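You operate a simulated robot arm through the tools that you are given. There is no shell and no other tool. Be economical: measure what you need, move in short steps, check, and stop when the job is done.

You run a simulated two-armed robot. Do the job below in one go: nothing can be reset, and whatever is moved stays where it is left.

JOB
Wipe up the spill on the dining table with the pink cloth and put it back.
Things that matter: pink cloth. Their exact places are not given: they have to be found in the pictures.

The check looks at the end state, three seconds after you hand in, the way a careful person would. Anything else that was tipped, shoved, dropped, spilled or broken makes it a failure. Flat cloth is picked up by pressing the open fingertips on it (5 to 10 N) and closing them slowly along it; thin cloth reads only 2 to 8 mm in the jaws.

ROBOT AND FRAMES
Two 6-joint arms with two-finger parallel grippers on one trunk, on a base that drives. Base frame: it is fixed to the floor where the robot stands at the start and does not move with it; the origin is under the middle of the robot, x ahead of it, y to its left, z up; the surface under the hand at the start is at about z = 750. Lengths are in mm, angles in degrees, forces in N, time in s.
The left shoulder is at the start at [-77, 177, 832], the right one opposite. With the tool pointing down near the work surface each hand reaches from about 100 to 740 mm from the robot's upright axis, wherever it stands, measured 20 degrees to its own side. Payload 1.57 kg a hand.
The tool frame of a hand sits at the grasp point between the pads (the TCP): z along the fingers, y along the line on which they close. The tips reach 30 mm beyond it. The gripper opens to 80 mm. The fingers are 17 mm wide and 12 mm thick; the gripper's body (40 by 82 mm) begins 80 mm behind the TCP.
Orientation is that of the tool frame in the base frame, as [roll, pitch, yaw] about the fixed x, y, z axes, in that order (R = Rz(yaw) Ry(pitch) Rx(roll)). With the fingers straight down and closing along the base's y, the tool's x points along the base's -x, its y along +y and its z along -z.

CONTROLS
- The arms move only by the tool play_rows. It takes "left_commands", "right_commands" or both (then of equal length, played together; a hand with none holds still); each is a list of rows, each a list of 3 entries, a list of its own where there are three numbers: the shift along the tool's x, y, z in mm, then the turn, a rotation vector about the tool's x, y, z in degrees, then the gripper command, from -1 (fully open) to 1 (shut), values between in proportion. In form: [[[dx, dy, dz], [wx, wy, wz], grip], ...]. A call has 1 to 12 rows; each row is the pose to reach, as a shift and turn from the pose commanded when the call began, along the tool's axes at that moment. Rows are played at 5 a second. More than 50 mm and 8.6 degrees between two rows, or a gripper value outside its range, and nothing of the call is played. Where a pose cannot be reached the arm comes as near as it can. A force on the tool above 40 N (or 10 N above the force at the start of the call, whichever is more), or a blocked arm, ends the call early, and 0.2 s more pass. Each finger travels about 72 mm/s and halts on what it meets, pressing with about 33 N; the grip force reading is that of the motor and also rises with nothing between the fingers. The clock runs only during rows and for 0.2 s after the last one: add rows that repeat a pose to give the fingers time. It gives the time, the measured TCP pose, the force on the tool (base axes), the opening and the grip force at its end, in the units of the frame above (readings bear some noise), with the torque about the TCP (base axes, N m) and any sound that the robot's microphone picked up, and new pictures: "views" is both (left out), scene, wrist or none (wrist: the cameras of the hands that moved).
- Cameras (640 x 400 px; columns grow to the right, rows downward): "scene" is now at [30.9, 22.9, 1553.1]; the picture's right is [0.30, -0.95, 0.00], its down [-0.72, -0.23, -0.65] and it looks along [0.62, 0.20, -0.76] (base axes); focal length 255 px, centre (320, 200). "left" rides on the left gripper at [72, 7, -122] in its tool frame; the picture's right is [-0.09, 1.00, 0.00], its down [-0.84, -0.08, -0.54] and it looks along [-0.54, -0.05, 0.84] (tool axes); focal length 238 px, centre (320, 200). "right" rides on the right gripper at [72, -7, -122] in its tool frame; the picture's right is [0.09, 1.00, 0.00], its down [-0.84, 0.08, -0.54] and it looks along [-0.54, 0.05, 0.84] (tool axes); focal length 238 px, centre (320, 200).
- move_column(by): slides the trunk up (or, below 0, down) by that many mm; the arms and the scene camera ride with it, the base frame stays. It gives what a move gives, with no picture.
- steer(legs): drives the robot by 1 to 6 legs, each [ahead, left, turn to the left] in mm, mm and degrees, along the robot's own axes; the way and the turn of a leg run together, so that a leg with both is an arc; at most 1500 mm and 180 degrees a leg. The arms and the cameras ride along, it lands a little off, and it stops where it bumps. It gives what a move gives, and a new picture of the scene camera.
- turn_head(pan, tilt): turns the head with the scene camera to pan (to the left, within 143 degrees either way) and tilt (down, from -29 to 69), counted from straight ahead of the robot. It gives what a move gives, and a new picture of the scene camera.
- probe_pixels(camera, pixels): for up to 12 pixels [column, row] of the newest picture of that camera ("zoom" is the newest enlarged one), the place [x, y, z] in the base frame of the surface seen there, good to about 3 mm. The clock stands still meanwhile.
- inspect(camera, box): a new picture of the part [left, top, right, bottom] of that camera's present view, enlarged. The clock stands still meanwhile.
- finish_job(): hands the job in; it is judged then, once.

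Work in short steps. Measure before you move; look again where a grasp or a placing could have gone wrong, and mend it. You have 80 turns and 260 pictures in all, those below and enlarged ones among them. Open the grippers and draw the arms clear of the work before you hand the job in, unless the task says otherwise; then end with one line.

The tools are called after "Call:" by a JSON object that holds its "method" and its "body". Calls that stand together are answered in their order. play_rows: Moves the arms, as the interface text tells. Its arguments: {"type":"object","properties":{"left_commands":{"type":"array","items":{"type":"array"}},"right_commands":{"type":"array","items":{"type":"array"}},"views":{"type":"string","enum":["both","scene","wrist","none"]}},"required":[]} The other tools are called the same way: move_column (by) slides the trunk up or down; steer (legs) drives the base; turn_head (pan, tilt) turns the head that bears the scene camera; probe_pixels (camera, pixels) gives the place of the surface under pixels of a picture; inspect (camera, box) takes an enlarged picture of a part of a camera's view; finish_job () hands the job in.

At the start:

```text
clock: 0.0
left_ee_pos: [381.3, 266.8, 943.2]
left_orientation: [179.9, 0.0, 180.0]
left_force: [0.3, -0.2, 0.3]
left_torque: [-0.02, -0.04, 0.02]
left_width: 79.8
left_grip_force: 0.0
right_ee_pos: [556.7, -75.0, 941.5]
right_orientation: [180.0, 0.0, 180.0]
right_force: [-0.3, -0.1, -0.4]
right_torque: [0.01, 0.02, -0.01]
right_width: 80.1
right_grip_force: 0.0
trunk travel left (down, up): [-275.0, 53.0]
robot x, y, heading: [2.2, -1.2, -0.2]
head pan, tilt: [17.7, 49.4]
```

scene: 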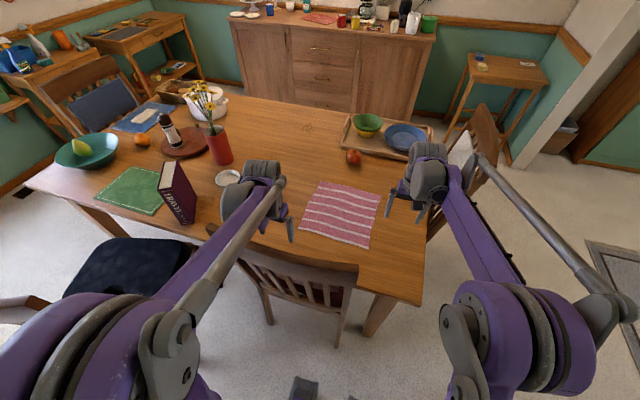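
right: 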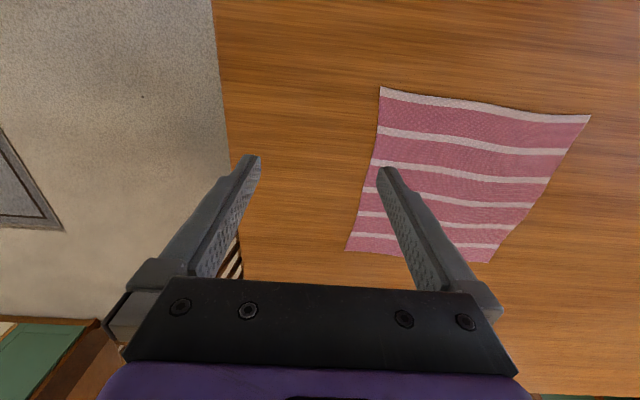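
left: 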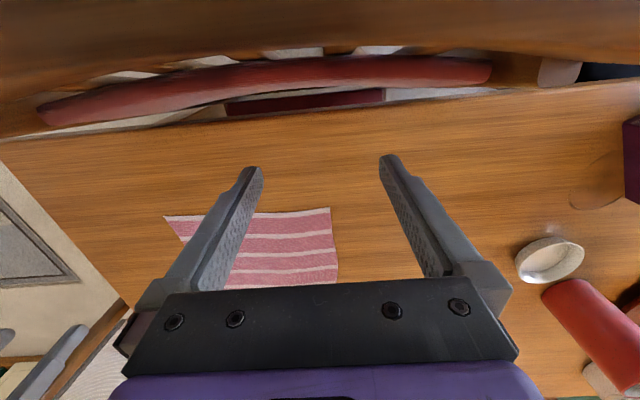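

The pink cloth is at about (340,213) in the scene picture; a faint brownish patch shows in the left picture near (597,180), which may be the spill. I enlarge both.

Call:
{"method": "inspect", "body": {"camera": "scene", "box": [150, 130, 400, 286]}}

Call:
{"method": "inspect", "body": {"camera": "left", "box": [480, 100, 640, 300]}}

Call:
{"method": "inspect", "body": {"camera": "scene", "box": [220, 80, 460, 230]}}

Call:
{"method": "probe_pixels", "body": {"camera": "scene", "pixels": [[318, 182], [379, 195], [369, 249], [301, 229], [340, 213], [228, 177], [307, 128], [180, 215], [430, 250], [420, 305], [265, 235]]}}

Call:
{"method": "probe_pixels", "body": {"camera": "left", "pixels": [[597, 180], [575, 195], [615, 160], [615, 205], [545, 260], [627, 170]]}}

```text
2.56 times, centred on (275, 208) of scene
```

zoom: 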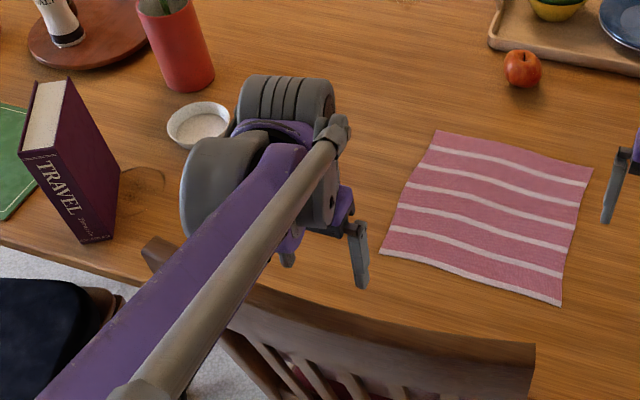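

```text
2.00 times, centred on (560, 200) of left
```

zoom: 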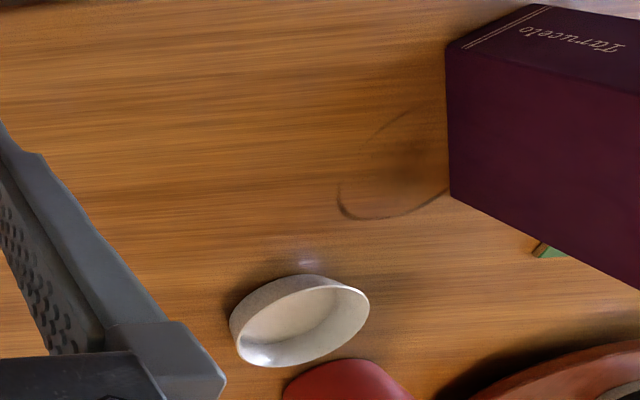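

```text
2.67 times, centred on (340, 155) of scene
```

zoom: 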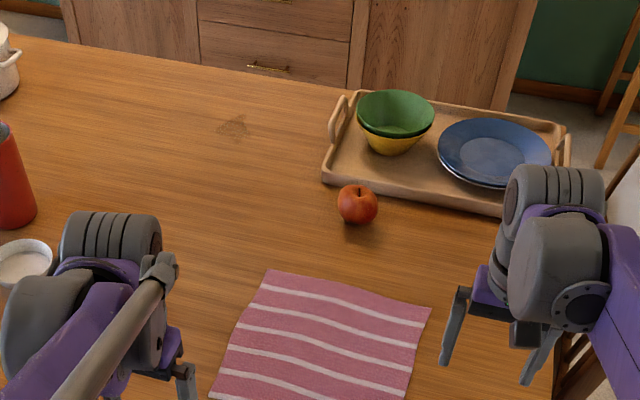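

```text
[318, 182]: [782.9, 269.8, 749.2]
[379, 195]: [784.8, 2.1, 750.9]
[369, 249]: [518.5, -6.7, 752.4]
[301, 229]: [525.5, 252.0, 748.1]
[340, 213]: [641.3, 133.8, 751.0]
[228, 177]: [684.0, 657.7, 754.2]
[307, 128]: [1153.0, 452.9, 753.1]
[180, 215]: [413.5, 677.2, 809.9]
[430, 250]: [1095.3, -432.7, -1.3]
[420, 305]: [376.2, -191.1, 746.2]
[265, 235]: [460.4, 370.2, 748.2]
```

```text
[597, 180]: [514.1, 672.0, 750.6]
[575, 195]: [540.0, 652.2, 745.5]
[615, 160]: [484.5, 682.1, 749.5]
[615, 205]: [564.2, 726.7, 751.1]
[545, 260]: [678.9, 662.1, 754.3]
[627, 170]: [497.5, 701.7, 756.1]
```

Two marks may be the spill: a ring near the book (about [515,690]) and a spot near [1153,453]. I zoom in hard on each and on the rest of the table.

Call:
{"method": "inspect", "body": {"camera": "scene", "box": [280, 110, 336, 145]}}

Call:
{"method": "inspect", "body": {"camera": "scene", "box": [170, 160, 250, 210]}}

Call:
{"method": "inspect", "body": {"camera": "scene", "box": [30, 80, 240, 215]}}

Call:
{"method": "inspect", "body": {"camera": "left", "box": [520, 120, 640, 195]}}

```text
11.43 times, centred on (308, 128) of scene
```

zoom: 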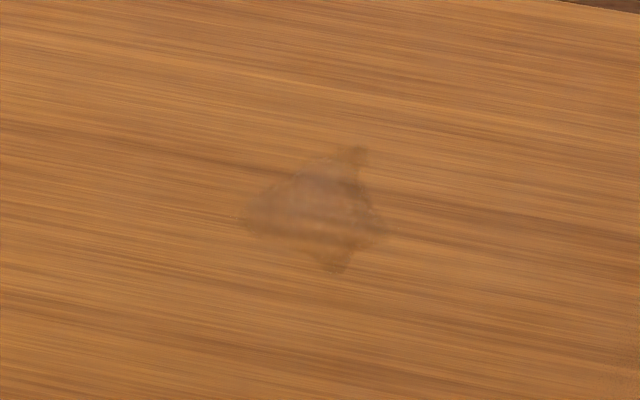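

```text
8.00 times, centred on (210, 185) of scene
```

zoom: 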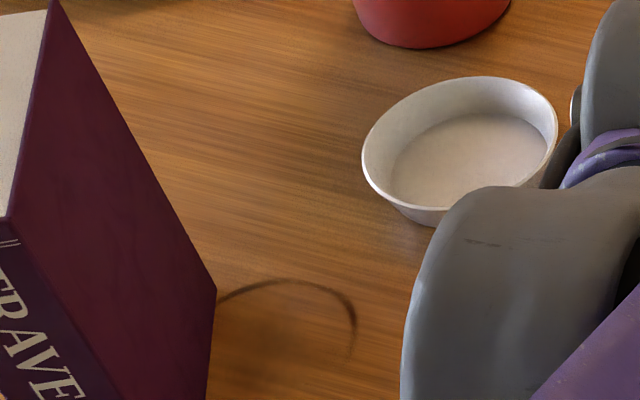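

```text
2.96 times, centred on (135, 148) of scene
```

zoom: 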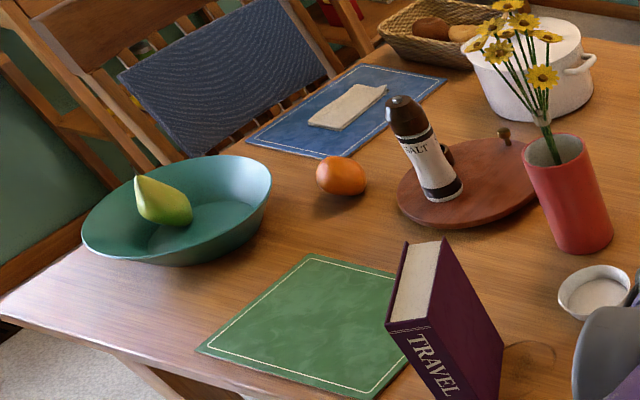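

```text
5.33 times, centred on (580, 158) of left
```

zoom: 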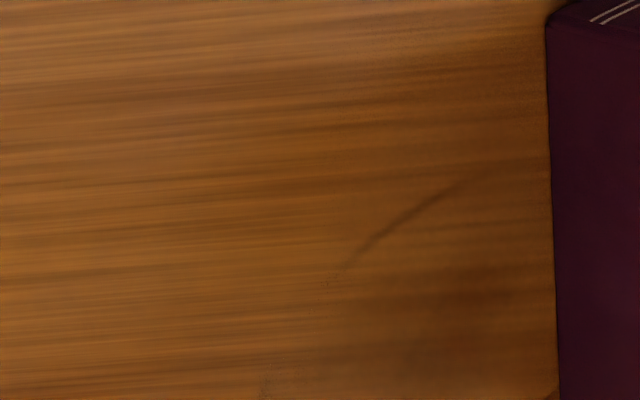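

The irregular damp patch at scene (308,128), [1153,453], looks like the spill; the thin ring by the book looks like an old mark. It is beyond reach from here, so I map the table edges, chairs and free floor.

Call:
{"method": "probe_pixels", "body": {"camera": "scene", "pixels": [[230, 92], [300, 106], [345, 116], [436, 127], [436, 160], [422, 270], [421, 300], [350, 285], [230, 250], [28, 185], [60, 200], [130, 236]]}}

Call:
{"method": "probe_pixels", "body": {"camera": "scene", "pixels": [[240, 82], [330, 104], [400, 118], [450, 130], [485, 110], [495, 150], [480, 200], [300, 90], [510, 180], [355, 270], [340, 350], [250, 262]]}}

Call:
{"method": "turn_head", "body": {"pan": -40, "tilt": 40}}

```text
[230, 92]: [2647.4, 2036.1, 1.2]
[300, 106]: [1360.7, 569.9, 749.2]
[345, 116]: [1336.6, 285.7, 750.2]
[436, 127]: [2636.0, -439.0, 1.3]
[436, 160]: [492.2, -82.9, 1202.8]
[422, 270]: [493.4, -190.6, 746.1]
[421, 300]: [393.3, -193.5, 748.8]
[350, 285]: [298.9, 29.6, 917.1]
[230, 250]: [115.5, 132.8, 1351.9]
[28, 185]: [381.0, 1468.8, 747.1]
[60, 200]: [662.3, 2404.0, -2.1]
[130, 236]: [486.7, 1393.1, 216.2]
```

```text
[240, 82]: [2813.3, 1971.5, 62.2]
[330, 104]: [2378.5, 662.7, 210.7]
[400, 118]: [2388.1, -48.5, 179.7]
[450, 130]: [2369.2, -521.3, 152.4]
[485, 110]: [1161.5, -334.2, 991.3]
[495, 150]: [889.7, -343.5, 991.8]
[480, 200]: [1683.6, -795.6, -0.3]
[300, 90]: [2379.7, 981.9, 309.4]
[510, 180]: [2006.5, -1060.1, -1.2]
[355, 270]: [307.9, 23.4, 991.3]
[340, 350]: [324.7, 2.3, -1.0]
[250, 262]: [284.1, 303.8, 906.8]
```

```text
clock: 1.3
left_ee_pos: [380.4, 266.2, 944.2]
left_orientation: [179.9, 0.0, 179.9]
left_force: [0.5, -0.1, -0.4]
left_torque: [0.01, 0.0, -0.03]
left_width: 80.1
left_grip_force: 0.1
right_ee_pos: [557.1, -73.7, 942.2]
right_orientation: [-180.0, 0.1, -180.0]
right_force: [0.4, 0.2, 0.8]
right_torque: [-0.04, 0.03, -0.01]
right_width: 79.9
right_grip_force: 0.1
trunk travel left (down, up): [-275.0, 53.0]
robot x, y, heading: [-0.1, 1.1, -0.0]
head pan, tilt: [-40.0, 40.0]
```

scene: 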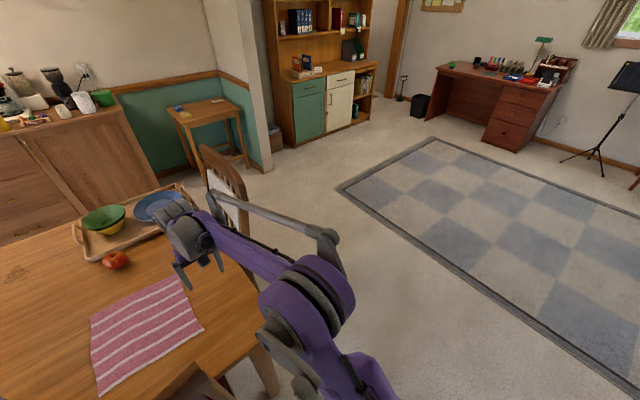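

The floor right of the table and the gap behind it (table far edge x≈1360, sideboard x≈2380) are open, so I can carry the cloth round. First I raise the trunk for clearance over the chair back, then bring both hands above the near edge of the cloth.

Call:
{"method": "move_column", "body": {"by": 50}}

Call:
{"method": "turn_head", "body": {"pan": 10, "tilt": 52}}

Call:
{"method": "play_rows", "body": {"left_commands": [[[-40, -10, 0], [0, 0, 0], 0], [[-80, -20, 0], [0, 0, 0], 0], [[-120, -30, 0], [0, 0, 0], 0], [[-165, -52, 20], [0, 0, 0], 0], [[-165, -52, 60], [0, 0, 0], 0], [[-165, -52, 100], [0, 0, 0], 0], [[-165, -52, 140], [0, 0, 0], 0], [[-165, -52, 140], [0, 0, 0], 0]], "right_commands": [[[0, 20, 0], [0, 0, 0], 0], [[0, 40, 0], [0, 0, 0], 0], [[5, 70, 0], [0, 0, 0], 0], [[11, 104, 20], [0, 0, 0], 0], [[11, 104, 60], [0, 0, 0], 0], [[11, 104, 100], [0, 0, 0], 0], [[11, 104, 140], [0, 0, 0], 0], [[11, 104, 140], [0, 0, 0], 0]]}}

```text
clock: 2.2
left_ee_pos: [380.8, 267.1, 992.5]
left_orientation: [-179.9, 0.0, 179.9]
left_force: [0.1, 0.8, -1.0]
left_torque: [0.02, -0.01, 0.01]
left_width: 80.1
left_grip_force: 0.0
right_ee_pos: [555.5, -73.9, 991.1]
right_orientation: [179.9, 0.0, 180.0]
right_force: [-0.6, 0.1, -0.3]
right_torque: [0.01, -0.04, -0.01]
right_width: 79.8
right_grip_force: 0.0
trunk travel left (down, up): [-325.0, 3.0]
robot x, y, heading: [-2.7, -2.4, -0.1]
head pan, tilt: [-40.0, 40.0]
```

```text
clock: 3.4
left_ee_pos: [382.2, 267.1, 993.2]
left_orientation: [-180.0, 0.0, -180.0]
left_force: [-0.2, -0.2, 0.8]
left_torque: [0.01, 0.01, 0.02]
left_width: 80.1
left_grip_force: 0.1
right_ee_pos: [556.4, -72.3, 992.1]
right_orientation: [180.0, -0.1, -179.9]
right_force: [-0.4, 0.1, -0.4]
right_torque: [0.01, 0.01, 0.0]
right_width: 80.0
right_grip_force: 0.0
trunk travel left (down, up): [-325.0, 3.0]
robot x, y, heading: [-1.8, -2.1, 0.1]
head pan, tilt: [10.0, 52.0]
```

scene: 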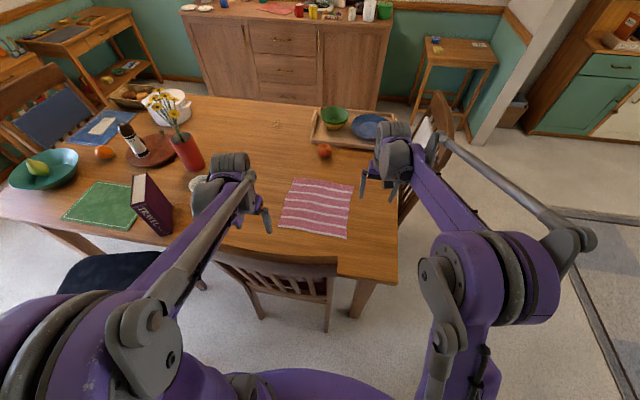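

```text
refused: row 4 steps farther than a row can; nothing moved
```

Row 4 stepped too far; I replay the same motion with smaller steps.

Call:
{"method": "play_rows", "body": {"left_commands": [[[-40, -10, 0], [0, 0, 0], 0], [[-80, -20, 0], [0, 0, 0], 0], [[-120, -35, 0], [0, 0, 0], 0], [[-160, -52, 10], [0, 0, 0], 0], [[-165, -52, 55], [0, 0, 0], 0], [[-165, -52, 100], [0, 0, 0], 0], [[-165, -52, 140], [0, 0, 0], 0], [[-165, -52, 140], [0, 0, 0], 0]], "right_commands": [[[0, 25, 0], [0, 0, 0], 0], [[0, 50, 0], [0, 0, 0], 0], [[5, 75, 0], [0, 0, 0], 0], [[11, 104, 10], [0, 0, 0], 0], [[11, 104, 55], [0, 0, 0], 0], [[11, 104, 100], [0, 0, 0], 0], [[11, 104, 140], [0, 0, 0], 0], [[11, 104, 140], [0, 0, 0], 0]]}}

```text
clock: 5.2
left_ee_pos: [545.6, 213.7, 852.9]
left_orientation: [-180.0, 0.0, -179.9]
left_force: [-0.1, 0.0, 0.2]
left_torque: [-0.01, -0.01, -0.02]
left_width: 39.9
left_grip_force: 0.1
right_ee_pos: [544.4, 31.3, 851.2]
right_orientation: [-180.0, 0.0, -180.0]
right_force: [-1.0, 0.0, 0.2]
right_torque: [-0.01, -0.01, 0.0]
right_width: 39.9
right_grip_force: 0.1
trunk travel left (down, up): [-325.0, 3.0]
robot x, y, heading: [1.7, 0.8, -0.0]
head pan, tilt: [10.0, 52.0]
```

scene: 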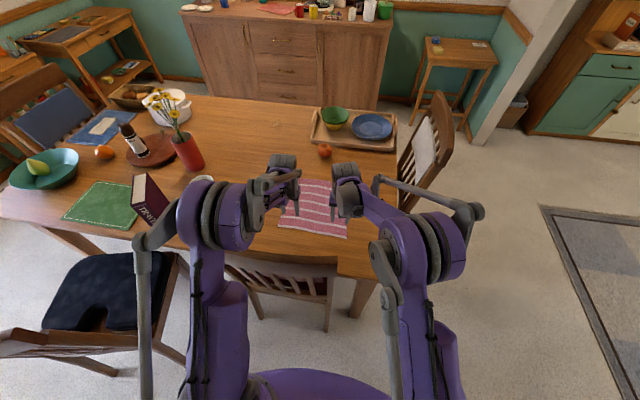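
right: 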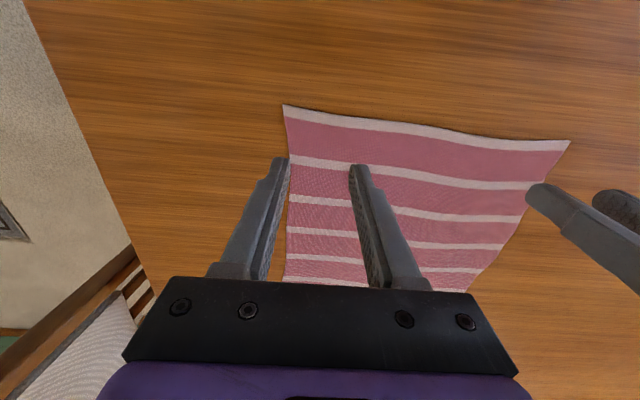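
left: 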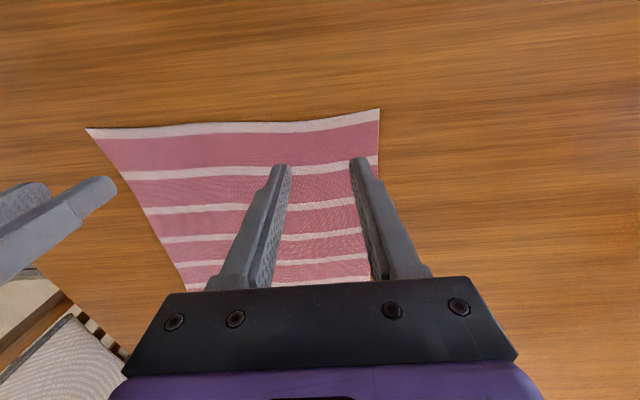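

Both hands hang over the near edge of the cloth. I measure its corners and edges from the wrist pictures.

Call:
{"method": "probe_pixels", "body": {"camera": "left", "pixels": [[377, 112], [376, 185], [90, 131], [300, 128], [230, 130]]}}

Call:
{"method": "probe_pixels", "body": {"camera": "right", "pixels": [[286, 108], [566, 143], [330, 120], [290, 240]]}}

Call:
{"method": "probe_pixels", "body": {"camera": "scene", "pixels": [[292, 181], [353, 184], [347, 237], [279, 227], [291, 97], [278, 124]]}}

```text
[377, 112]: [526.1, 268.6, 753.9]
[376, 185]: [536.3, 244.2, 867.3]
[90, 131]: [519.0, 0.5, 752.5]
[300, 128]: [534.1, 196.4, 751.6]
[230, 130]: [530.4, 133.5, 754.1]
```

```text
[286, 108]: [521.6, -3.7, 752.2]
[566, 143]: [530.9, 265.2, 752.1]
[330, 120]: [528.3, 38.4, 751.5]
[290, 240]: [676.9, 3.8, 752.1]
```

```text
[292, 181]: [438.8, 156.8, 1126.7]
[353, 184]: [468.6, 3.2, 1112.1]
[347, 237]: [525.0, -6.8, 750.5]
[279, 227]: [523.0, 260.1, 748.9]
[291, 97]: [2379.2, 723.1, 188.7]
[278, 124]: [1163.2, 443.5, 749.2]
```

Near edge runs x≈520–526, cloth y −4…268, top z≈752; my pinch points at y 31 and 214 lie within. I lower to just above it, then press gently.

Call:
{"method": "play_rows", "body": {"left_commands": [[[0, 0, 40], [0, 0, 0], 0], [[0, 0, 62], [0, 0, 0], 0], [[0, 0, 68], [0, 0, 0], 0], [[0, 0, 70], [0, 0, 0], 0], [[0, 0, 71], [0, 0, 0], 0]], "right_commands": [[[0, 0, 40], [0, 0, 0], 0], [[0, 0, 62], [0, 0, 0], 0], [[0, 0, 67], [0, 0, 0], 0], [[0, 0, 69], [0, 0, 0], 0], [[0, 0, 70], [0, 0, 0], 0]], "views": "none"}}

```text
clock: 6.4
left_ee_pos: [545.3, 215.2, 783.8]
left_orientation: [180.0, 0.0, 179.9]
left_force: [-0.3, -0.4, -1.2]
left_torque: [0.0, 0.02, 0.04]
left_width: 40.1
left_grip_force: 0.0
right_ee_pos: [545.4, 32.2, 782.0]
right_orientation: [180.0, -0.1, -179.9]
right_force: [-0.3, -0.4, 2.7]
right_torque: [-0.08, -0.02, 0.0]
right_width: 39.9
right_grip_force: 0.0
trunk travel left (down, up): [-325.0, 3.0]
robot x, y, heading: [-0.7, 1.9, 0.0]
head pan, tilt: [10.0, 52.0]
```

The right hand is just touching (2.7 N), the left not yet; I press on in small steps.

Call:
{"method": "play_rows", "body": {"left_commands": [[[0, 0, 1], [0, 0, 0], 0], [[0, 0, 2], [0, 0, 0], 0], [[0, 0, 2], [0, 0, 0], 0]], "right_commands": [[[0, 0, 0.5], [0, 0, 0], 0], [[0, 0, 1], [0, 0, 0], 0], [[0, 0, 1], [0, 0, 0], 0]], "views": "none"}}

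```text
clock: 7.2
left_ee_pos: [544.1, 215.8, 781.2]
left_orientation: [179.9, 0.1, -180.0]
left_force: [0.7, 1.0, 3.5]
left_torque: [0.0, -0.02, 0.01]
left_width: 40.2
left_grip_force: 0.1
right_ee_pos: [545.2, 30.8, 782.4]
right_orientation: [180.0, 0.1, 179.9]
right_force: [-0.1, 0.6, 14.9]
right_torque: [-0.25, 0.05, 0.0]
right_width: 40.1
right_grip_force: 0.1
trunk travel left (down, up): [-325.0, 3.0]
robot x, y, heading: [2.0, -0.1, -0.1]
head pan, tilt: [10.0, 52.0]
```

Right presses 15 N (too much), left 3.5 N; I ease the right by 0.6 mm, press the left 0.4 mm more, then close slowly.

Call:
{"method": "play_rows", "body": {"left_commands": [[[0, 0, 0.4], [0, 0, 0], 0], [[0, 0, 0.4], [0, 0, 0], 0.1], [[0, 0, 0.4], [0, 0, 0], 0.2], [[0, 0, 0.4], [0, 0, 0], 0.3], [[0, 0, 0.4], [0, 0, 0], 0.4], [[0, 0, 0.4], [0, 0, 0], 0.5], [[0, 0, 0.4], [0, 0, 0], 0.6], [[0, 0, 0.4], [0, 0, 0], 0.7], [[0, 0, 0.4], [0, 0, 0], 0.8], [[0, 0, 0.4], [0, 0, 0], 0.9], [[0, 0, 0.4], [0, 0, 0], 1], [[0, 0, 0.4], [0, 0, 0], 1]], "right_commands": [[[0, 0, -0.6], [0, 0, 0], 0], [[0, 0, -0.6], [0, 0, 0], 0.1], [[0, 0, -0.6], [0, 0, 0], 0.2], [[0, 0, -0.6], [0, 0, 0], 0.3], [[0, 0, -0.6], [0, 0, 0], 0.4], [[0, 0, -0.6], [0, 0, 0], 0.5], [[0, 0, -0.6], [0, 0, 0], 0.6], [[0, 0, -0.6], [0, 0, 0], 0.7], [[0, 0, -0.6], [0, 0, 0], 0.8], [[0, 0, -0.6], [0, 0, 0], 0.9], [[0, 0, -0.6], [0, 0, 0], 1], [[0, 0, -0.6], [0, 0, 0], 1]]}}

```text
clock: 9.8
left_ee_pos: [544.5, 213.9, 780.7]
left_orientation: [179.9, 0.2, 180.0]
left_force: [-0.3, -1.0, 16.9]
left_torque: [-0.03, 0.08, 0.05]
left_width: 6.2
left_grip_force: 26.3
right_ee_pos: [544.2, 31.5, 781.9]
right_orientation: [-180.0, 0.2, 179.9]
right_force: [-0.1, 0.1, 1.5]
right_torque: [0.0, 0.01, 0.01]
right_width: 0.0
right_grip_force: 21.3
trunk travel left (down, up): [-325.0, 3.0]
robot x, y, heading: [-0.2, -2.5, 0.1]
head pan, tilt: [10.0, 52.0]
```

scene: 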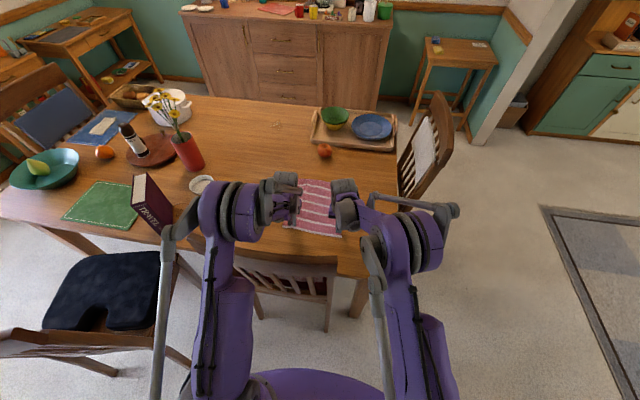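
right: 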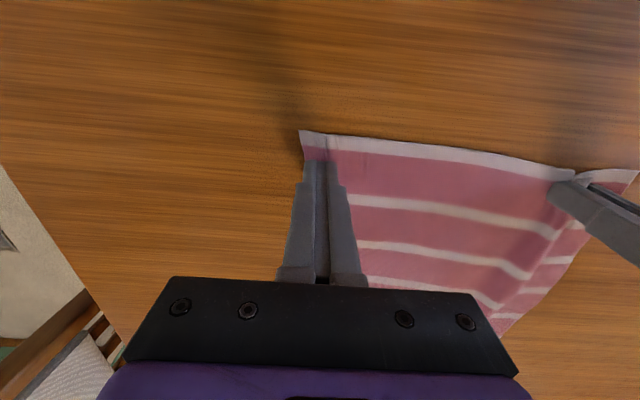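
left: 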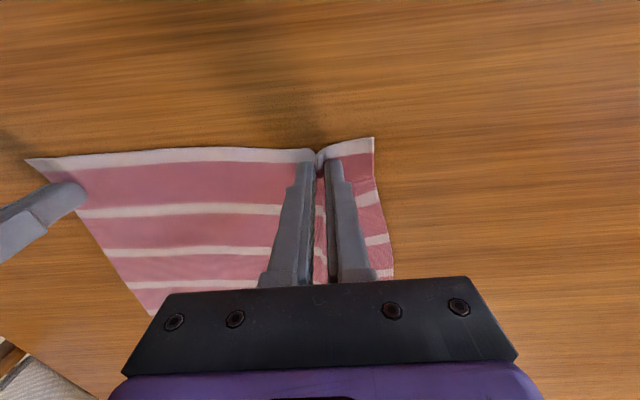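

The left hand holds a fold (6.2 mm); the right closed empty (0.0 mm). I lift the right a little, open it to 40 mm, shift 14 mm inward and press again with about 8 N.

Call:
{"method": "play_rows", "body": {"right_commands": [[[0, 0, -8], [0, 0, 0], 1], [[0, 14, -8], [0, 0, 0], 0.3], [[0, 14, -8], [0, 0, 0], 0], [[0, 14, -8], [0, 0, 0], 0], [[0, 14, -2], [0, 0, 0], 0], [[0, 14, 0], [0, 0, 0], 0], [[0, 14, 0.3], [0, 0, 0], 0], [[0, 14, 0.3], [0, 0, 0], 0]], "left_commands": [[[0, 0, -0.5], [0, 0, 0], 1], [[0, 0, -0.5], [0, 0, 0], 1], [[0, 0, -0.5], [0, 0, 0], 1], [[0, 0, -0.5], [0, 0, 0], 1], [[0, 0, -0.5], [0, 0, 0], 1], [[0, 0, -0.5], [0, 0, 0], 1], [[0, 0, -0.5], [0, 0, 0], 1], [[0, 0, -0.5], [0, 0, 0], 1]], "views": "wrist"}}

```text
clock: 11.6
left_ee_pos: [544.7, 214.8, 782.1]
left_orientation: [180.0, 0.1, 179.9]
left_force: [0.5, -1.2, 1.3]
left_torque: [-0.02, -0.01, -0.01]
left_width: 5.6
left_grip_force: 26.0
right_ee_pos: [544.5, 43.4, 781.9]
right_orientation: [180.0, 0.2, 180.0]
right_force: [-0.4, 1.6, 12.4]
right_torque: [-0.16, -0.01, 0.0]
right_width: 39.9
right_grip_force: 0.2
trunk travel left (down, up): [-325.0, 3.0]
robot x, y, heading: [-0.6, -2.8, -0.1]
head pan, tilt: [10.0, 52.0]
```

right: 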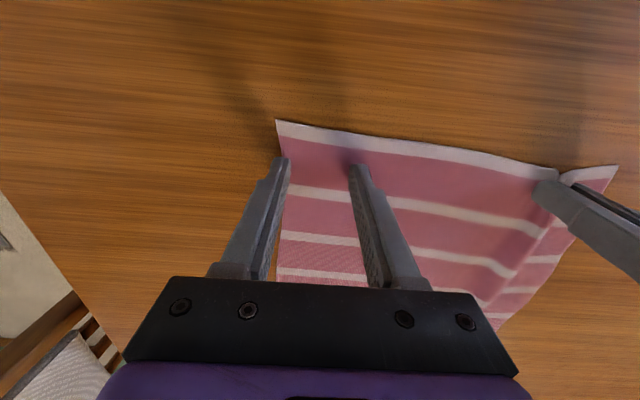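
left: 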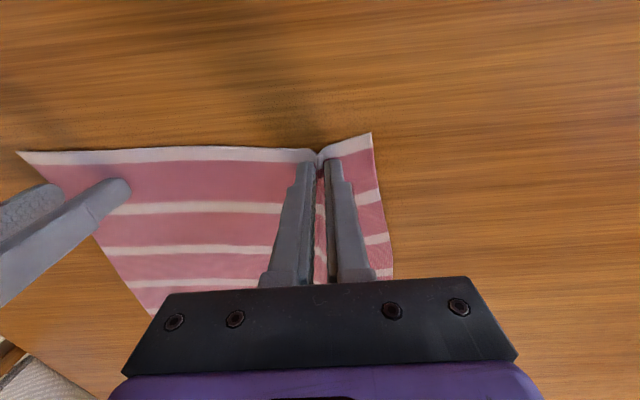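

The outer right finger sits right at the cloth's side edge (column ~283). I move 12 mm further in and close with a steadier press.

Call:
{"method": "play_rows", "body": {"right_commands": [[[0, 0, -5], [0, 0, 0], 0], [[0, 12, -5], [0, 0, 0], 0], [[0, 12, -1], [0, 0, 0], 0], [[0, 12, 0], [0, 0, 0], 0], [[0, 12, 0.2], [0, 0, 0], 0.15], [[0, 12, 0.3], [0, 0, 0], 0.3], [[0, 12, 0.4], [0, 0, 0], 0.45], [[0, 12, 0.4], [0, 0, 0], 0.6], [[0, 12, 0.4], [0, 0, 0], 0.75], [[0, 12, 0.4], [0, 0, 0], 0.9], [[0, 12, 0.4], [0, 0, 0], 1], [[0, 12, 0.4], [0, 0, 0], 1]], "views": "wrist"}}

```text
clock: 14.2
left_ee_pos: [544.5, 214.2, 781.9]
left_orientation: [-180.0, 0.1, -180.0]
left_force: [0.1, -1.5, 0.1]
left_torque: [-0.08, 0.05, 0.03]
left_width: 5.8
left_grip_force: 25.5
right_ee_pos: [544.4, 57.2, 781.6]
right_orientation: [180.0, 0.2, -179.9]
right_force: [1.3, 0.4, 16.2]
right_torque: [-0.11, -0.03, -0.04]
right_width: 5.5
right_grip_force: 25.7
trunk travel left (down, up): [-325.0, 3.0]
robot x, y, heading: [-0.4, -2.0, 0.1]
head pan, tilt: [10.0, 52.0]
```

right: 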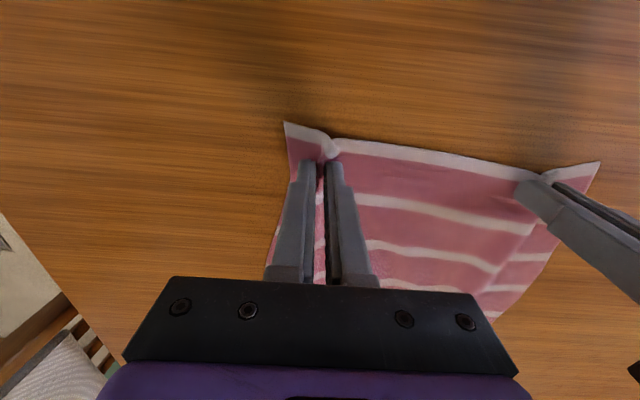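

Both hands now hold about 5.5 mm of cloth. I lift it clear in step and look.

Call:
{"method": "play_rows", "body": {"left_commands": [[[0, 0, -20], [0, 0, 0], 1], [[0, 0, -50], [0, 0, 0], 1], [[0, 0, -90], [0, 0, 0], 1], [[0, 0, -130], [0, 0, 0], 1], [[10, 0, -170], [0, 0, 0], 1], [[20, 0, -210], [0, 0, 0], 1], [[30, 0, -250], [0, 0, 0], 1], [[40, 0, -290], [0, 0, 0], 1], [[50, 0, -310], [0, 0, 0], 1], [[50, 0, -310], [0, 0, 0], 1]], "right_commands": [[[0, 0, -20], [0, 0, 0], 1], [[0, 0, -50], [0, 0, 0], 1], [[0, 0, -90], [0, 0, 0], 1], [[0, 0, -130], [0, 0, 0], 1], [[10, 0, -170], [0, 0, 0], 1], [[20, 0, -210], [0, 0, 0], 1], [[30, 0, -250], [0, 0, 0], 1], [[40, 0, -290], [0, 0, 0], 1], [[50, 0, -310], [0, 0, 0], 1], [[50, 0, -310], [0, 0, 0], 1]]}}

Call:
{"method": "turn_head", "body": {"pan": -20, "tilt": 35}}

```text
clock: 16.4
left_ee_pos: [496.6, 214.4, 1092.5]
left_orientation: [-180.0, 0.1, 180.0]
left_force: [-0.7, -2.1, -0.3]
left_torque: [-0.09, -0.01, 0.02]
left_width: 5.9
left_grip_force: 26.3
right_ee_pos: [495.1, 58.2, 1090.7]
right_orientation: [-179.9, -0.1, -180.0]
right_force: [0.5, 2.4, -0.4]
right_torque: [0.07, 0.0, -0.01]
right_width: 2.3
right_grip_force: 24.1
trunk travel left (down, up): [-325.0, 3.0]
robot x, y, heading: [3.0, -0.3, 0.0]
head pan, tilt: [10.0, 52.0]
```

scene: 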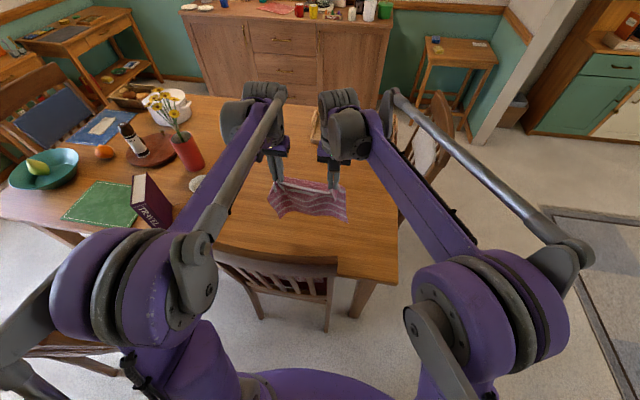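
right: 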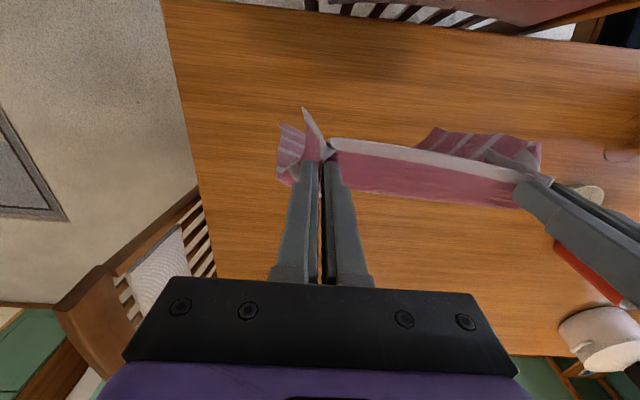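
left: 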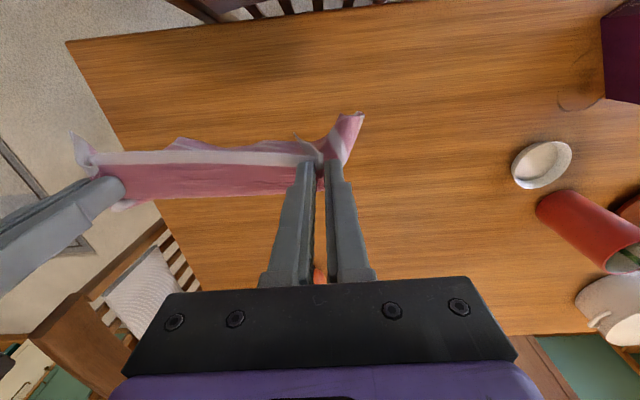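

```text
clock: 17.3
left_ee_pos: [496.4, 214.0, 1092.7]
left_orientation: [-180.0, -0.1, -180.0]
left_force: [-0.3, -2.0, 0.4]
left_torque: [-0.09, 0.01, 0.06]
left_width: 5.9
left_grip_force: 26.0
right_ee_pos: [495.7, 58.4, 1090.3]
right_orientation: [180.0, 0.0, 180.0]
right_force: [1.0, 2.7, 0.2]
right_torque: [0.07, -0.01, 0.02]
right_width: 2.2
right_grip_force: 23.5
trunk travel left (down, up): [-325.0, 3.0]
robot x, y, heading: [0.6, 3.9, 0.2]
head pan, tilt: [-20.0, 35.0]
```

scene: 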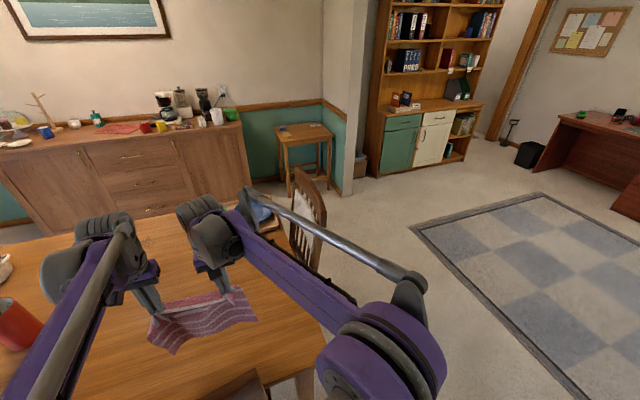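

The cloth hangs from both hands, slightly taut (±2 N sideways), so I bring the right hand 8 mm inward. I also probe the floor and furniture on the right for the route.

Call:
{"method": "play_rows", "body": {"right_commands": [[[0, 5, 0], [0, 0, 0], 1], [[0, 9, 0], [0, 0, 0], 1], [[0, 9, 0], [0, 0, 0], 1]], "views": "none"}}

Call:
{"method": "probe_pixels", "body": {"camera": "scene", "pixels": [[290, 190], [328, 178], [345, 190], [340, 135], [255, 183], [300, 215], [312, 190], [325, 215], [378, 175], [320, 262], [250, 185], [60, 215]]}}

```text
clock: 18.1
left_ee_pos: [496.3, 215.3, 1091.2]
left_orientation: [179.9, 0.0, 179.9]
left_force: [0.0, 0.4, 0.8]
left_torque: [-0.01, 0.01, -0.03]
left_width: 5.4
left_grip_force: 25.9
right_ee_pos: [496.3, 67.2, 1092.2]
right_orientation: [180.0, 0.0, -179.9]
right_force: [-0.1, -0.1, 0.0]
right_torque: [0.02, 0.05, 0.01]
right_width: 2.2
right_grip_force: 23.9
trunk travel left (down, up): [-325.0, 3.0]
robot x, y, heading: [-0.5, 1.2, -0.1]
head pan, tilt: [-20.0, 35.0]
```

```text
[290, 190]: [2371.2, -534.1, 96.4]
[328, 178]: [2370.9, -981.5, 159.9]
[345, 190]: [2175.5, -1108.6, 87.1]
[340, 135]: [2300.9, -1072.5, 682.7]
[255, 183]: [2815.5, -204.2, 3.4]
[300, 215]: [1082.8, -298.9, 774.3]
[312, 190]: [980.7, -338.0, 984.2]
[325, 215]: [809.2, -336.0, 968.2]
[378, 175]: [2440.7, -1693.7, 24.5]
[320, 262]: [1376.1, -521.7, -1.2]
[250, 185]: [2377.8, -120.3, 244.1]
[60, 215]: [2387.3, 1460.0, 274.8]
```

The route is clear: right to y≈−1000, turn left to face +y, sidestep to x≈1790, then ahead along the gap. I do the first legs.

Call:
{"method": "steer", "body": {"legs": [[-60, 0, 0], [0, -1010, 0], [0, 0, 90]]}}

```text
clock: 31.8
left_ee_pos: [-283.9, -514.5, 1092.0]
left_orientation: [-179.9, 0.0, -90.5]
left_force: [-0.6, 0.1, 0.2]
left_torque: [-0.02, -0.02, -0.06]
left_width: 2.5
left_grip_force: 23.4
right_ee_pos: [-135.6, -516.8, 1091.6]
right_orientation: [-179.9, 0.0, -90.5]
right_force: [-0.2, 0.1, 0.2]
right_torque: [0.0, -0.01, -0.02]
right_width: 2.2
right_grip_force: 23.8
trunk travel left (down, up): [-325.0, 3.0]
robot x, y, heading: [-77.9, -1009.8, 89.5]
head pan, tilt: [-20.0, 35.0]
```

scene: 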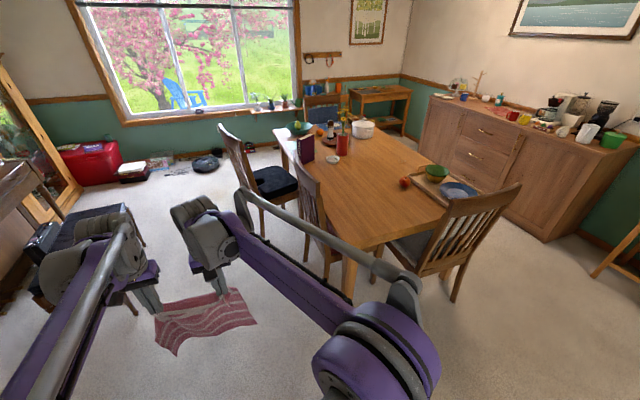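

Still holding the cloth in both hands. Now I sidestep right (+x) past the chair to x≈1780 and look.

Call:
{"method": "steer", "body": {"legs": [[0, -1000, 0.5], [0, -850, 0]]}}

```text
clock: 48.5
left_ee_pos: [1577.2, -495.0, 1092.8]
left_orientation: [-180.0, 0.0, -88.9]
left_force: [0.2, 1.1, 0.6]
left_torque: [0.01, 0.0, -0.04]
left_width: 2.4
left_grip_force: 24.4
right_ee_pos: [1725.4, -492.7, 1092.0]
right_orientation: [-180.0, 0.0, -88.9]
right_force: [0.5, -0.2, 0.3]
right_torque: [0.0, -0.03, -0.03]
right_width: 2.2
right_grip_force: 23.5
trunk travel left (down, up): [-325.0, 3.0]
robot x, y, heading: [1802.4, -985.1, 90.8]
head pan, tilt: [-20.0, 35.0]
```

scene: 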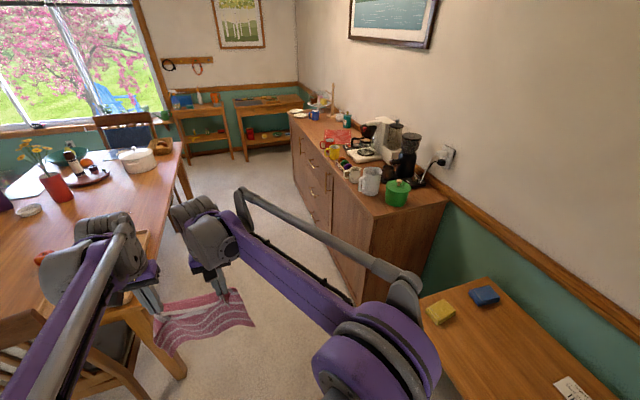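

The gap ahead is open. I drive ahead to y≈450 (keeping about x≈1830), then turn left to face the table.

Call:
{"method": "steer", "body": {"legs": [[0, -30, -0.8], [1450, 0, 0], [0, 0, 90]]}}

Call:
{"method": "turn_head", "body": {"pan": 0, "tilt": 55}}

```text
clock: 60.0
left_ee_pos: [1339.0, 271.6, 1091.2]
left_orientation: [-180.0, 0.2, -2.3]
left_force: [0.8, 0.4, 0.5]
left_torque: [0.02, -0.01, -0.03]
left_width: 2.4
left_grip_force: 23.1
right_ee_pos: [1346.1, 419.7, 1092.5]
right_orientation: [-180.0, 0.0, -2.3]
right_force: [0.1, 0.1, 0.3]
right_torque: [0.01, 0.03, -0.03]
right_width: 2.2
right_grip_force: 23.8
trunk travel left (down, up): [-325.0, 3.0]
robot x, y, heading: [1845.5, 465.8, 177.4]
head pan, tilt: [-20.0, 35.0]
```

scene: 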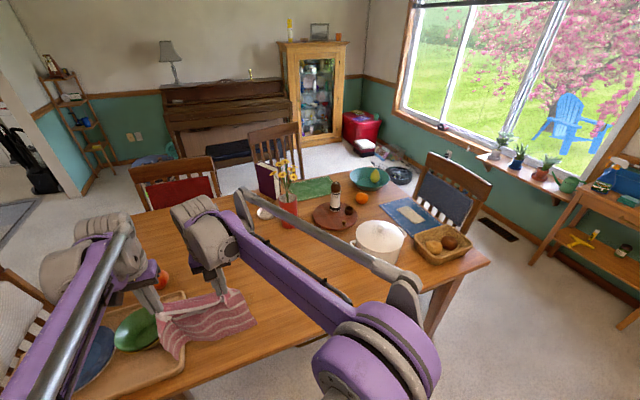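

```text
clock: 60.9
left_ee_pos: [1338.1, 271.4, 1091.6]
left_orientation: [-179.9, 0.0, -2.3]
left_force: [0.3, -0.4, -0.2]
left_torque: [0.03, -0.05, -0.02]
left_width: 2.5
left_grip_force: 23.5
right_ee_pos: [1344.9, 419.5, 1090.2]
right_orientation: [-180.0, 0.0, -2.5]
right_force: [-0.6, -0.6, -0.7]
right_torque: [-0.01, -0.03, -0.04]
right_width: 2.2
right_grip_force: 23.7
trunk travel left (down, up): [-325.0, 3.0]
robot x, y, heading: [1845.8, 462.9, 177.7]
head pan, tilt: [0.0, 55.0]
```

scene: 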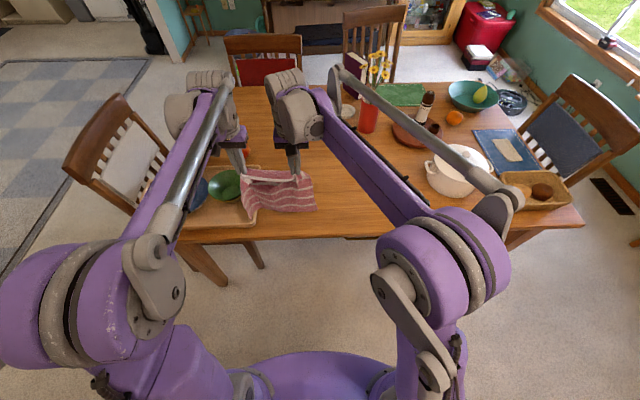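

I'm behind the table, facing it; the cloth hangs near the bowl tray. I step right (+y) and ahead so the cloth comes over the clear area near the spill.

Call:
{"method": "steer", "body": {"legs": [[0, -130, 2.4], [100, 0, 0]]}}

Call:
{"method": "play_rows", "body": {"left_commands": [[[0, 0, 0], [0, 0, 0], 1]], "right_commands": [[[0, 0, 0], [0, 0, 0], 1]], "views": "wrist"}}

```text
clock: 63.4
left_ee_pos: [1252.2, 382.0, 1093.3]
left_orientation: [-180.0, 0.0, 0.0]
left_force: [-0.8, -0.7, -0.4]
left_torque: [0.01, 0.01, -0.04]
left_width: 2.1
left_grip_force: 23.9
right_ee_pos: [1253.0, 530.0, 1091.9]
right_orientation: [-180.0, -0.1, -0.1]
right_force: [0.2, -0.9, -1.8]
right_torque: [-0.01, -0.01, -0.07]
right_width: 2.1
right_grip_force: 23.9
trunk travel left (down, up): [-325.0, 3.0]
robot x, y, heading: [1750.6, 596.4, -180.0]
head pan, tilt: [0.0, 55.0]
```

scene: 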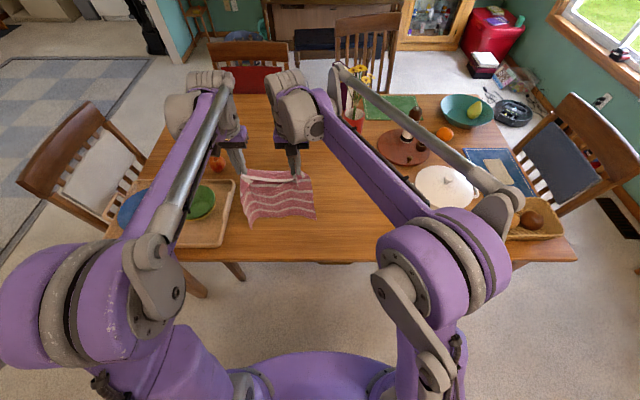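

```text
clock: 63.8
left_ee_pos: [1252.9, 381.9, 1091.4]
left_orientation: [179.9, -0.1, 0.1]
left_force: [-0.1, -0.2, -0.8]
left_torque: [0.01, 0.01, -0.02]
left_width: 2.6
left_grip_force: 23.9
right_ee_pos: [1255.0, 530.3, 1091.5]
right_orientation: [180.0, 0.2, 0.1]
right_force: [-0.6, -0.3, -0.5]
right_torque: [-0.01, 0.0, -0.05]
right_width: 2.2
right_grip_force: 23.5
trunk travel left (down, up): [-325.0, 3.0]
robot x, y, heading: [1747.4, 594.4, -180.0]
head pan, tilt: [0.0, 55.0]
```

right: 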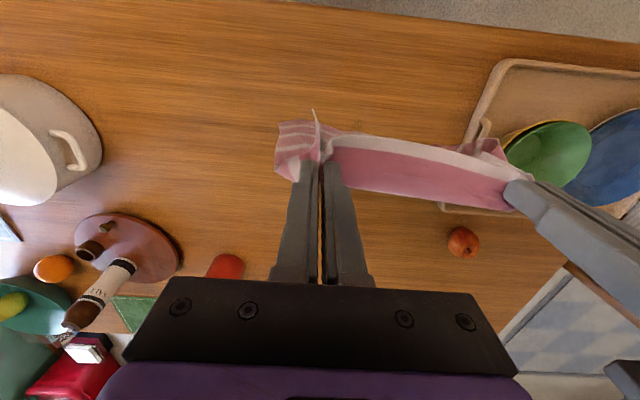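
left: 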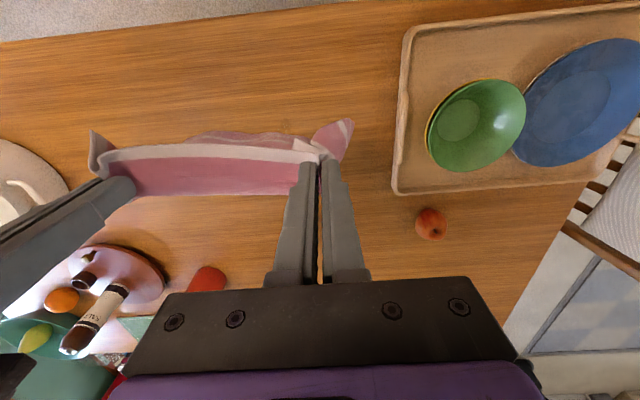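

Spill should be between/behind the fingers. I probe the tray, pot and apple limits and look for the patch beneath.

Call:
{"method": "probe_pixels", "body": {"camera": "left", "pixels": [[398, 130], [395, 185], [432, 222], [405, 60], [300, 225], [400, 320], [200, 285]]}}

Call:
{"method": "probe_pixels", "body": {"camera": "right", "pixels": [[100, 140], [85, 165], [225, 265], [180, 250], [440, 230], [485, 125], [400, 250]]}}

Call:
{"method": "inspect", "body": {"camera": "left", "box": [180, 130, 420, 280]}}

Call:
{"method": "inspect", "body": {"camera": "right", "box": [300, 150, 500, 275]}}

```text
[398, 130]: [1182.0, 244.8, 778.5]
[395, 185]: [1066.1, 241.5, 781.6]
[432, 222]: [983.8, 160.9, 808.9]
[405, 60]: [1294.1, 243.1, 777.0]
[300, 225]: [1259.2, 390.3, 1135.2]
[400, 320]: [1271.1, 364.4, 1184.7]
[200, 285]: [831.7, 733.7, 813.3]
```

```text
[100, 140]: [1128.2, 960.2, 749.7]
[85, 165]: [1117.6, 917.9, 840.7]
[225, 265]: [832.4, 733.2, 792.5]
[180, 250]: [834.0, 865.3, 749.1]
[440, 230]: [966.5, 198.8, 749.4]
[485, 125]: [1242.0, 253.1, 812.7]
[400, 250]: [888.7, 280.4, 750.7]
```

```text
2.67 times, centred on (300, 205) of left
```

zoom: 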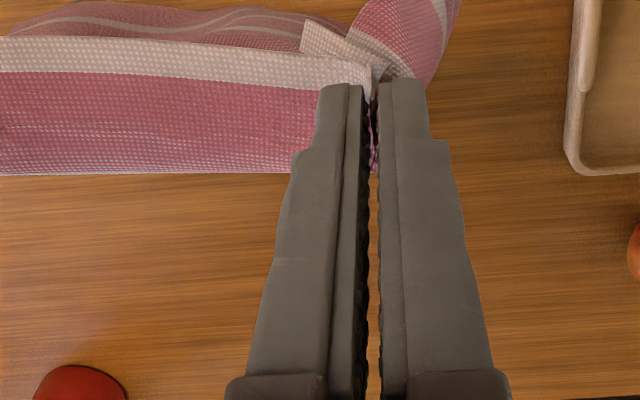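

```text
3.20 times, centred on (400, 212) of right
```

zoom: 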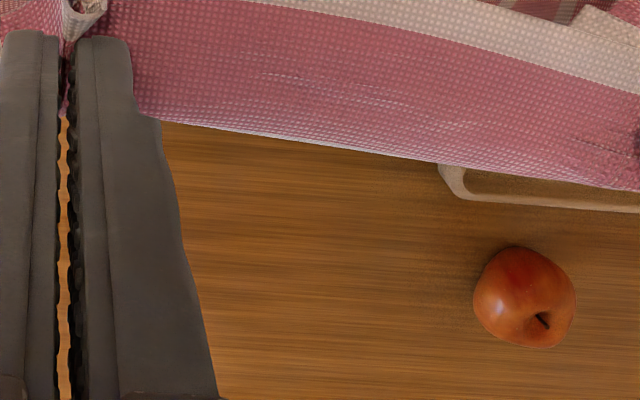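

The area y 255–900, x 850–1360 is clear apart from my target. I drive 50 mm nearer, then carry the cloth forward and to the right so its tail will land beyond the spill.

Call:
{"method": "steer", "body": {"legs": [[50, 0, 0]]}}

Call:
{"method": "play_rows", "body": {"left_commands": [[[-30, -15, 0], [0, 0, 0], 1], [[-60, -30, 0], [0, 0, 0], 1], [[-90, -45, 0], [0, 0, 0], 1], [[-120, -60, 0], [0, 0, 0], 1], [[-150, -60, 10], [0, 0, 0], 1], [[-180, -60, 20], [0, 0, 0], 1], [[-190, -60, 40], [0, 0, 0], 1], [[-190, -60, 60], [0, 0, 0], 1], [[-190, -60, 70], [0, 0, 0], 1], [[-190, -60, 70], [0, 0, 0], 1]], "right_commands": [[[-30, -15, 0], [0, 0, 0], 1], [[-60, -30, 0], [0, 0, 0], 1], [[-90, -45, 0], [0, 0, 0], 1], [[-120, -60, 0], [0, 0, 0], 1], [[-150, -60, 10], [0, 0, 0], 1], [[-180, -60, 20], [0, 0, 0], 1], [[-190, -60, 40], [0, 0, 0], 1], [[-190, -60, 60], [0, 0, 0], 1], [[-190, -60, 70], [0, 0, 0], 1], [[-190, -60, 70], [0, 0, 0], 1]]}}

```text
clock: 64.8
left_ee_pos: [1206.5, 381.5, 1092.1]
left_orientation: [-180.0, 0.0, 0.2]
left_force: [0.4, 0.4, 0.3]
left_torque: [-0.03, -0.01, -0.04]
left_width: 2.6
left_grip_force: 23.6
right_ee_pos: [1206.4, 529.5, 1090.8]
right_orientation: [-180.0, 0.0, 0.1]
right_force: [-0.1, -0.2, -0.1]
right_torque: [0.02, 0.01, -0.04]
right_width: 1.8
right_grip_force: 23.5
trunk travel left (down, up): [-325.0, 3.0]
robot x, y, heading: [1699.4, 597.9, -180.1]
head pan, tilt: [0.0, 55.0]
```

scene: 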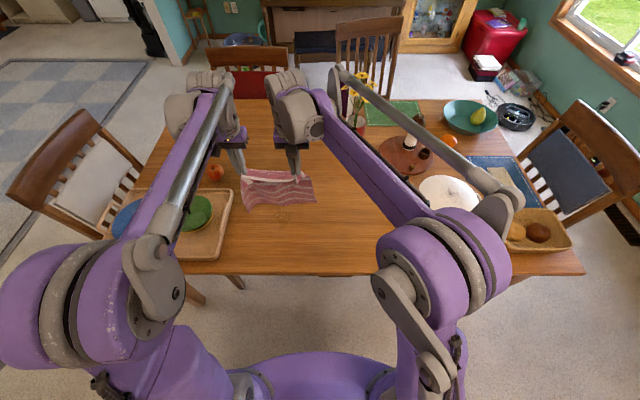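

```text
clock: 67.0
left_ee_pos: [1012.4, 440.1, 1020.9]
left_orientation: [180.0, 0.0, 0.1]
left_force: [-0.2, 0.7, 0.5]
left_torque: [0.02, 0.0, -0.05]
left_width: 2.6
left_grip_force: 24.0
right_ee_pos: [1014.6, 588.7, 1020.4]
right_orientation: [-180.0, 0.0, 0.0]
right_force: [-0.2, 0.0, -0.4]
right_torque: [0.01, 0.03, -0.03]
right_width: 2.1
right_grip_force: 23.5
right hand out of reach, approached as far as the arm can: row 6, 7, 8
trunk travel left (down, up): [-325.0, 3.0]
robot x, y, heading: [1699.0, 596.4, -180.0]
head pan, tilt: [0.0, 55.0]
```

scene: 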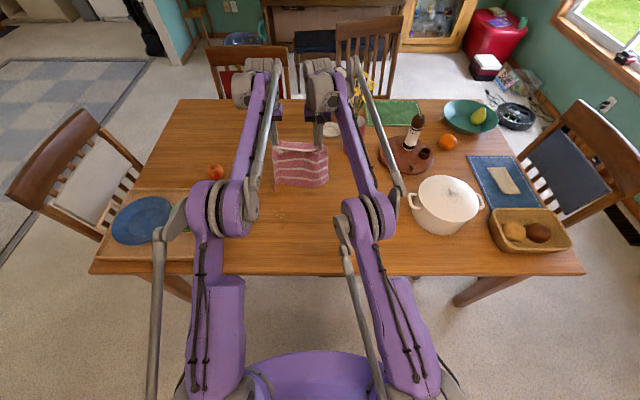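
right: 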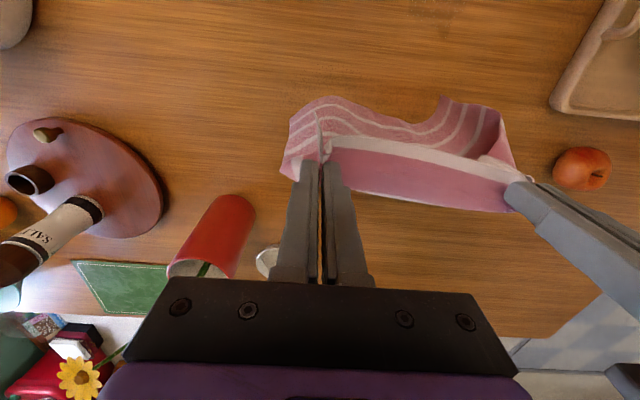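
left: 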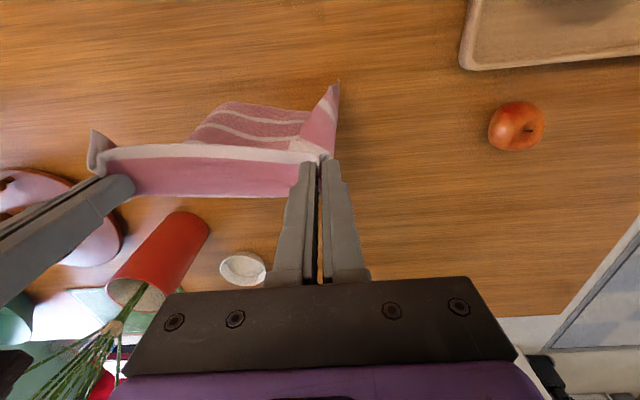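

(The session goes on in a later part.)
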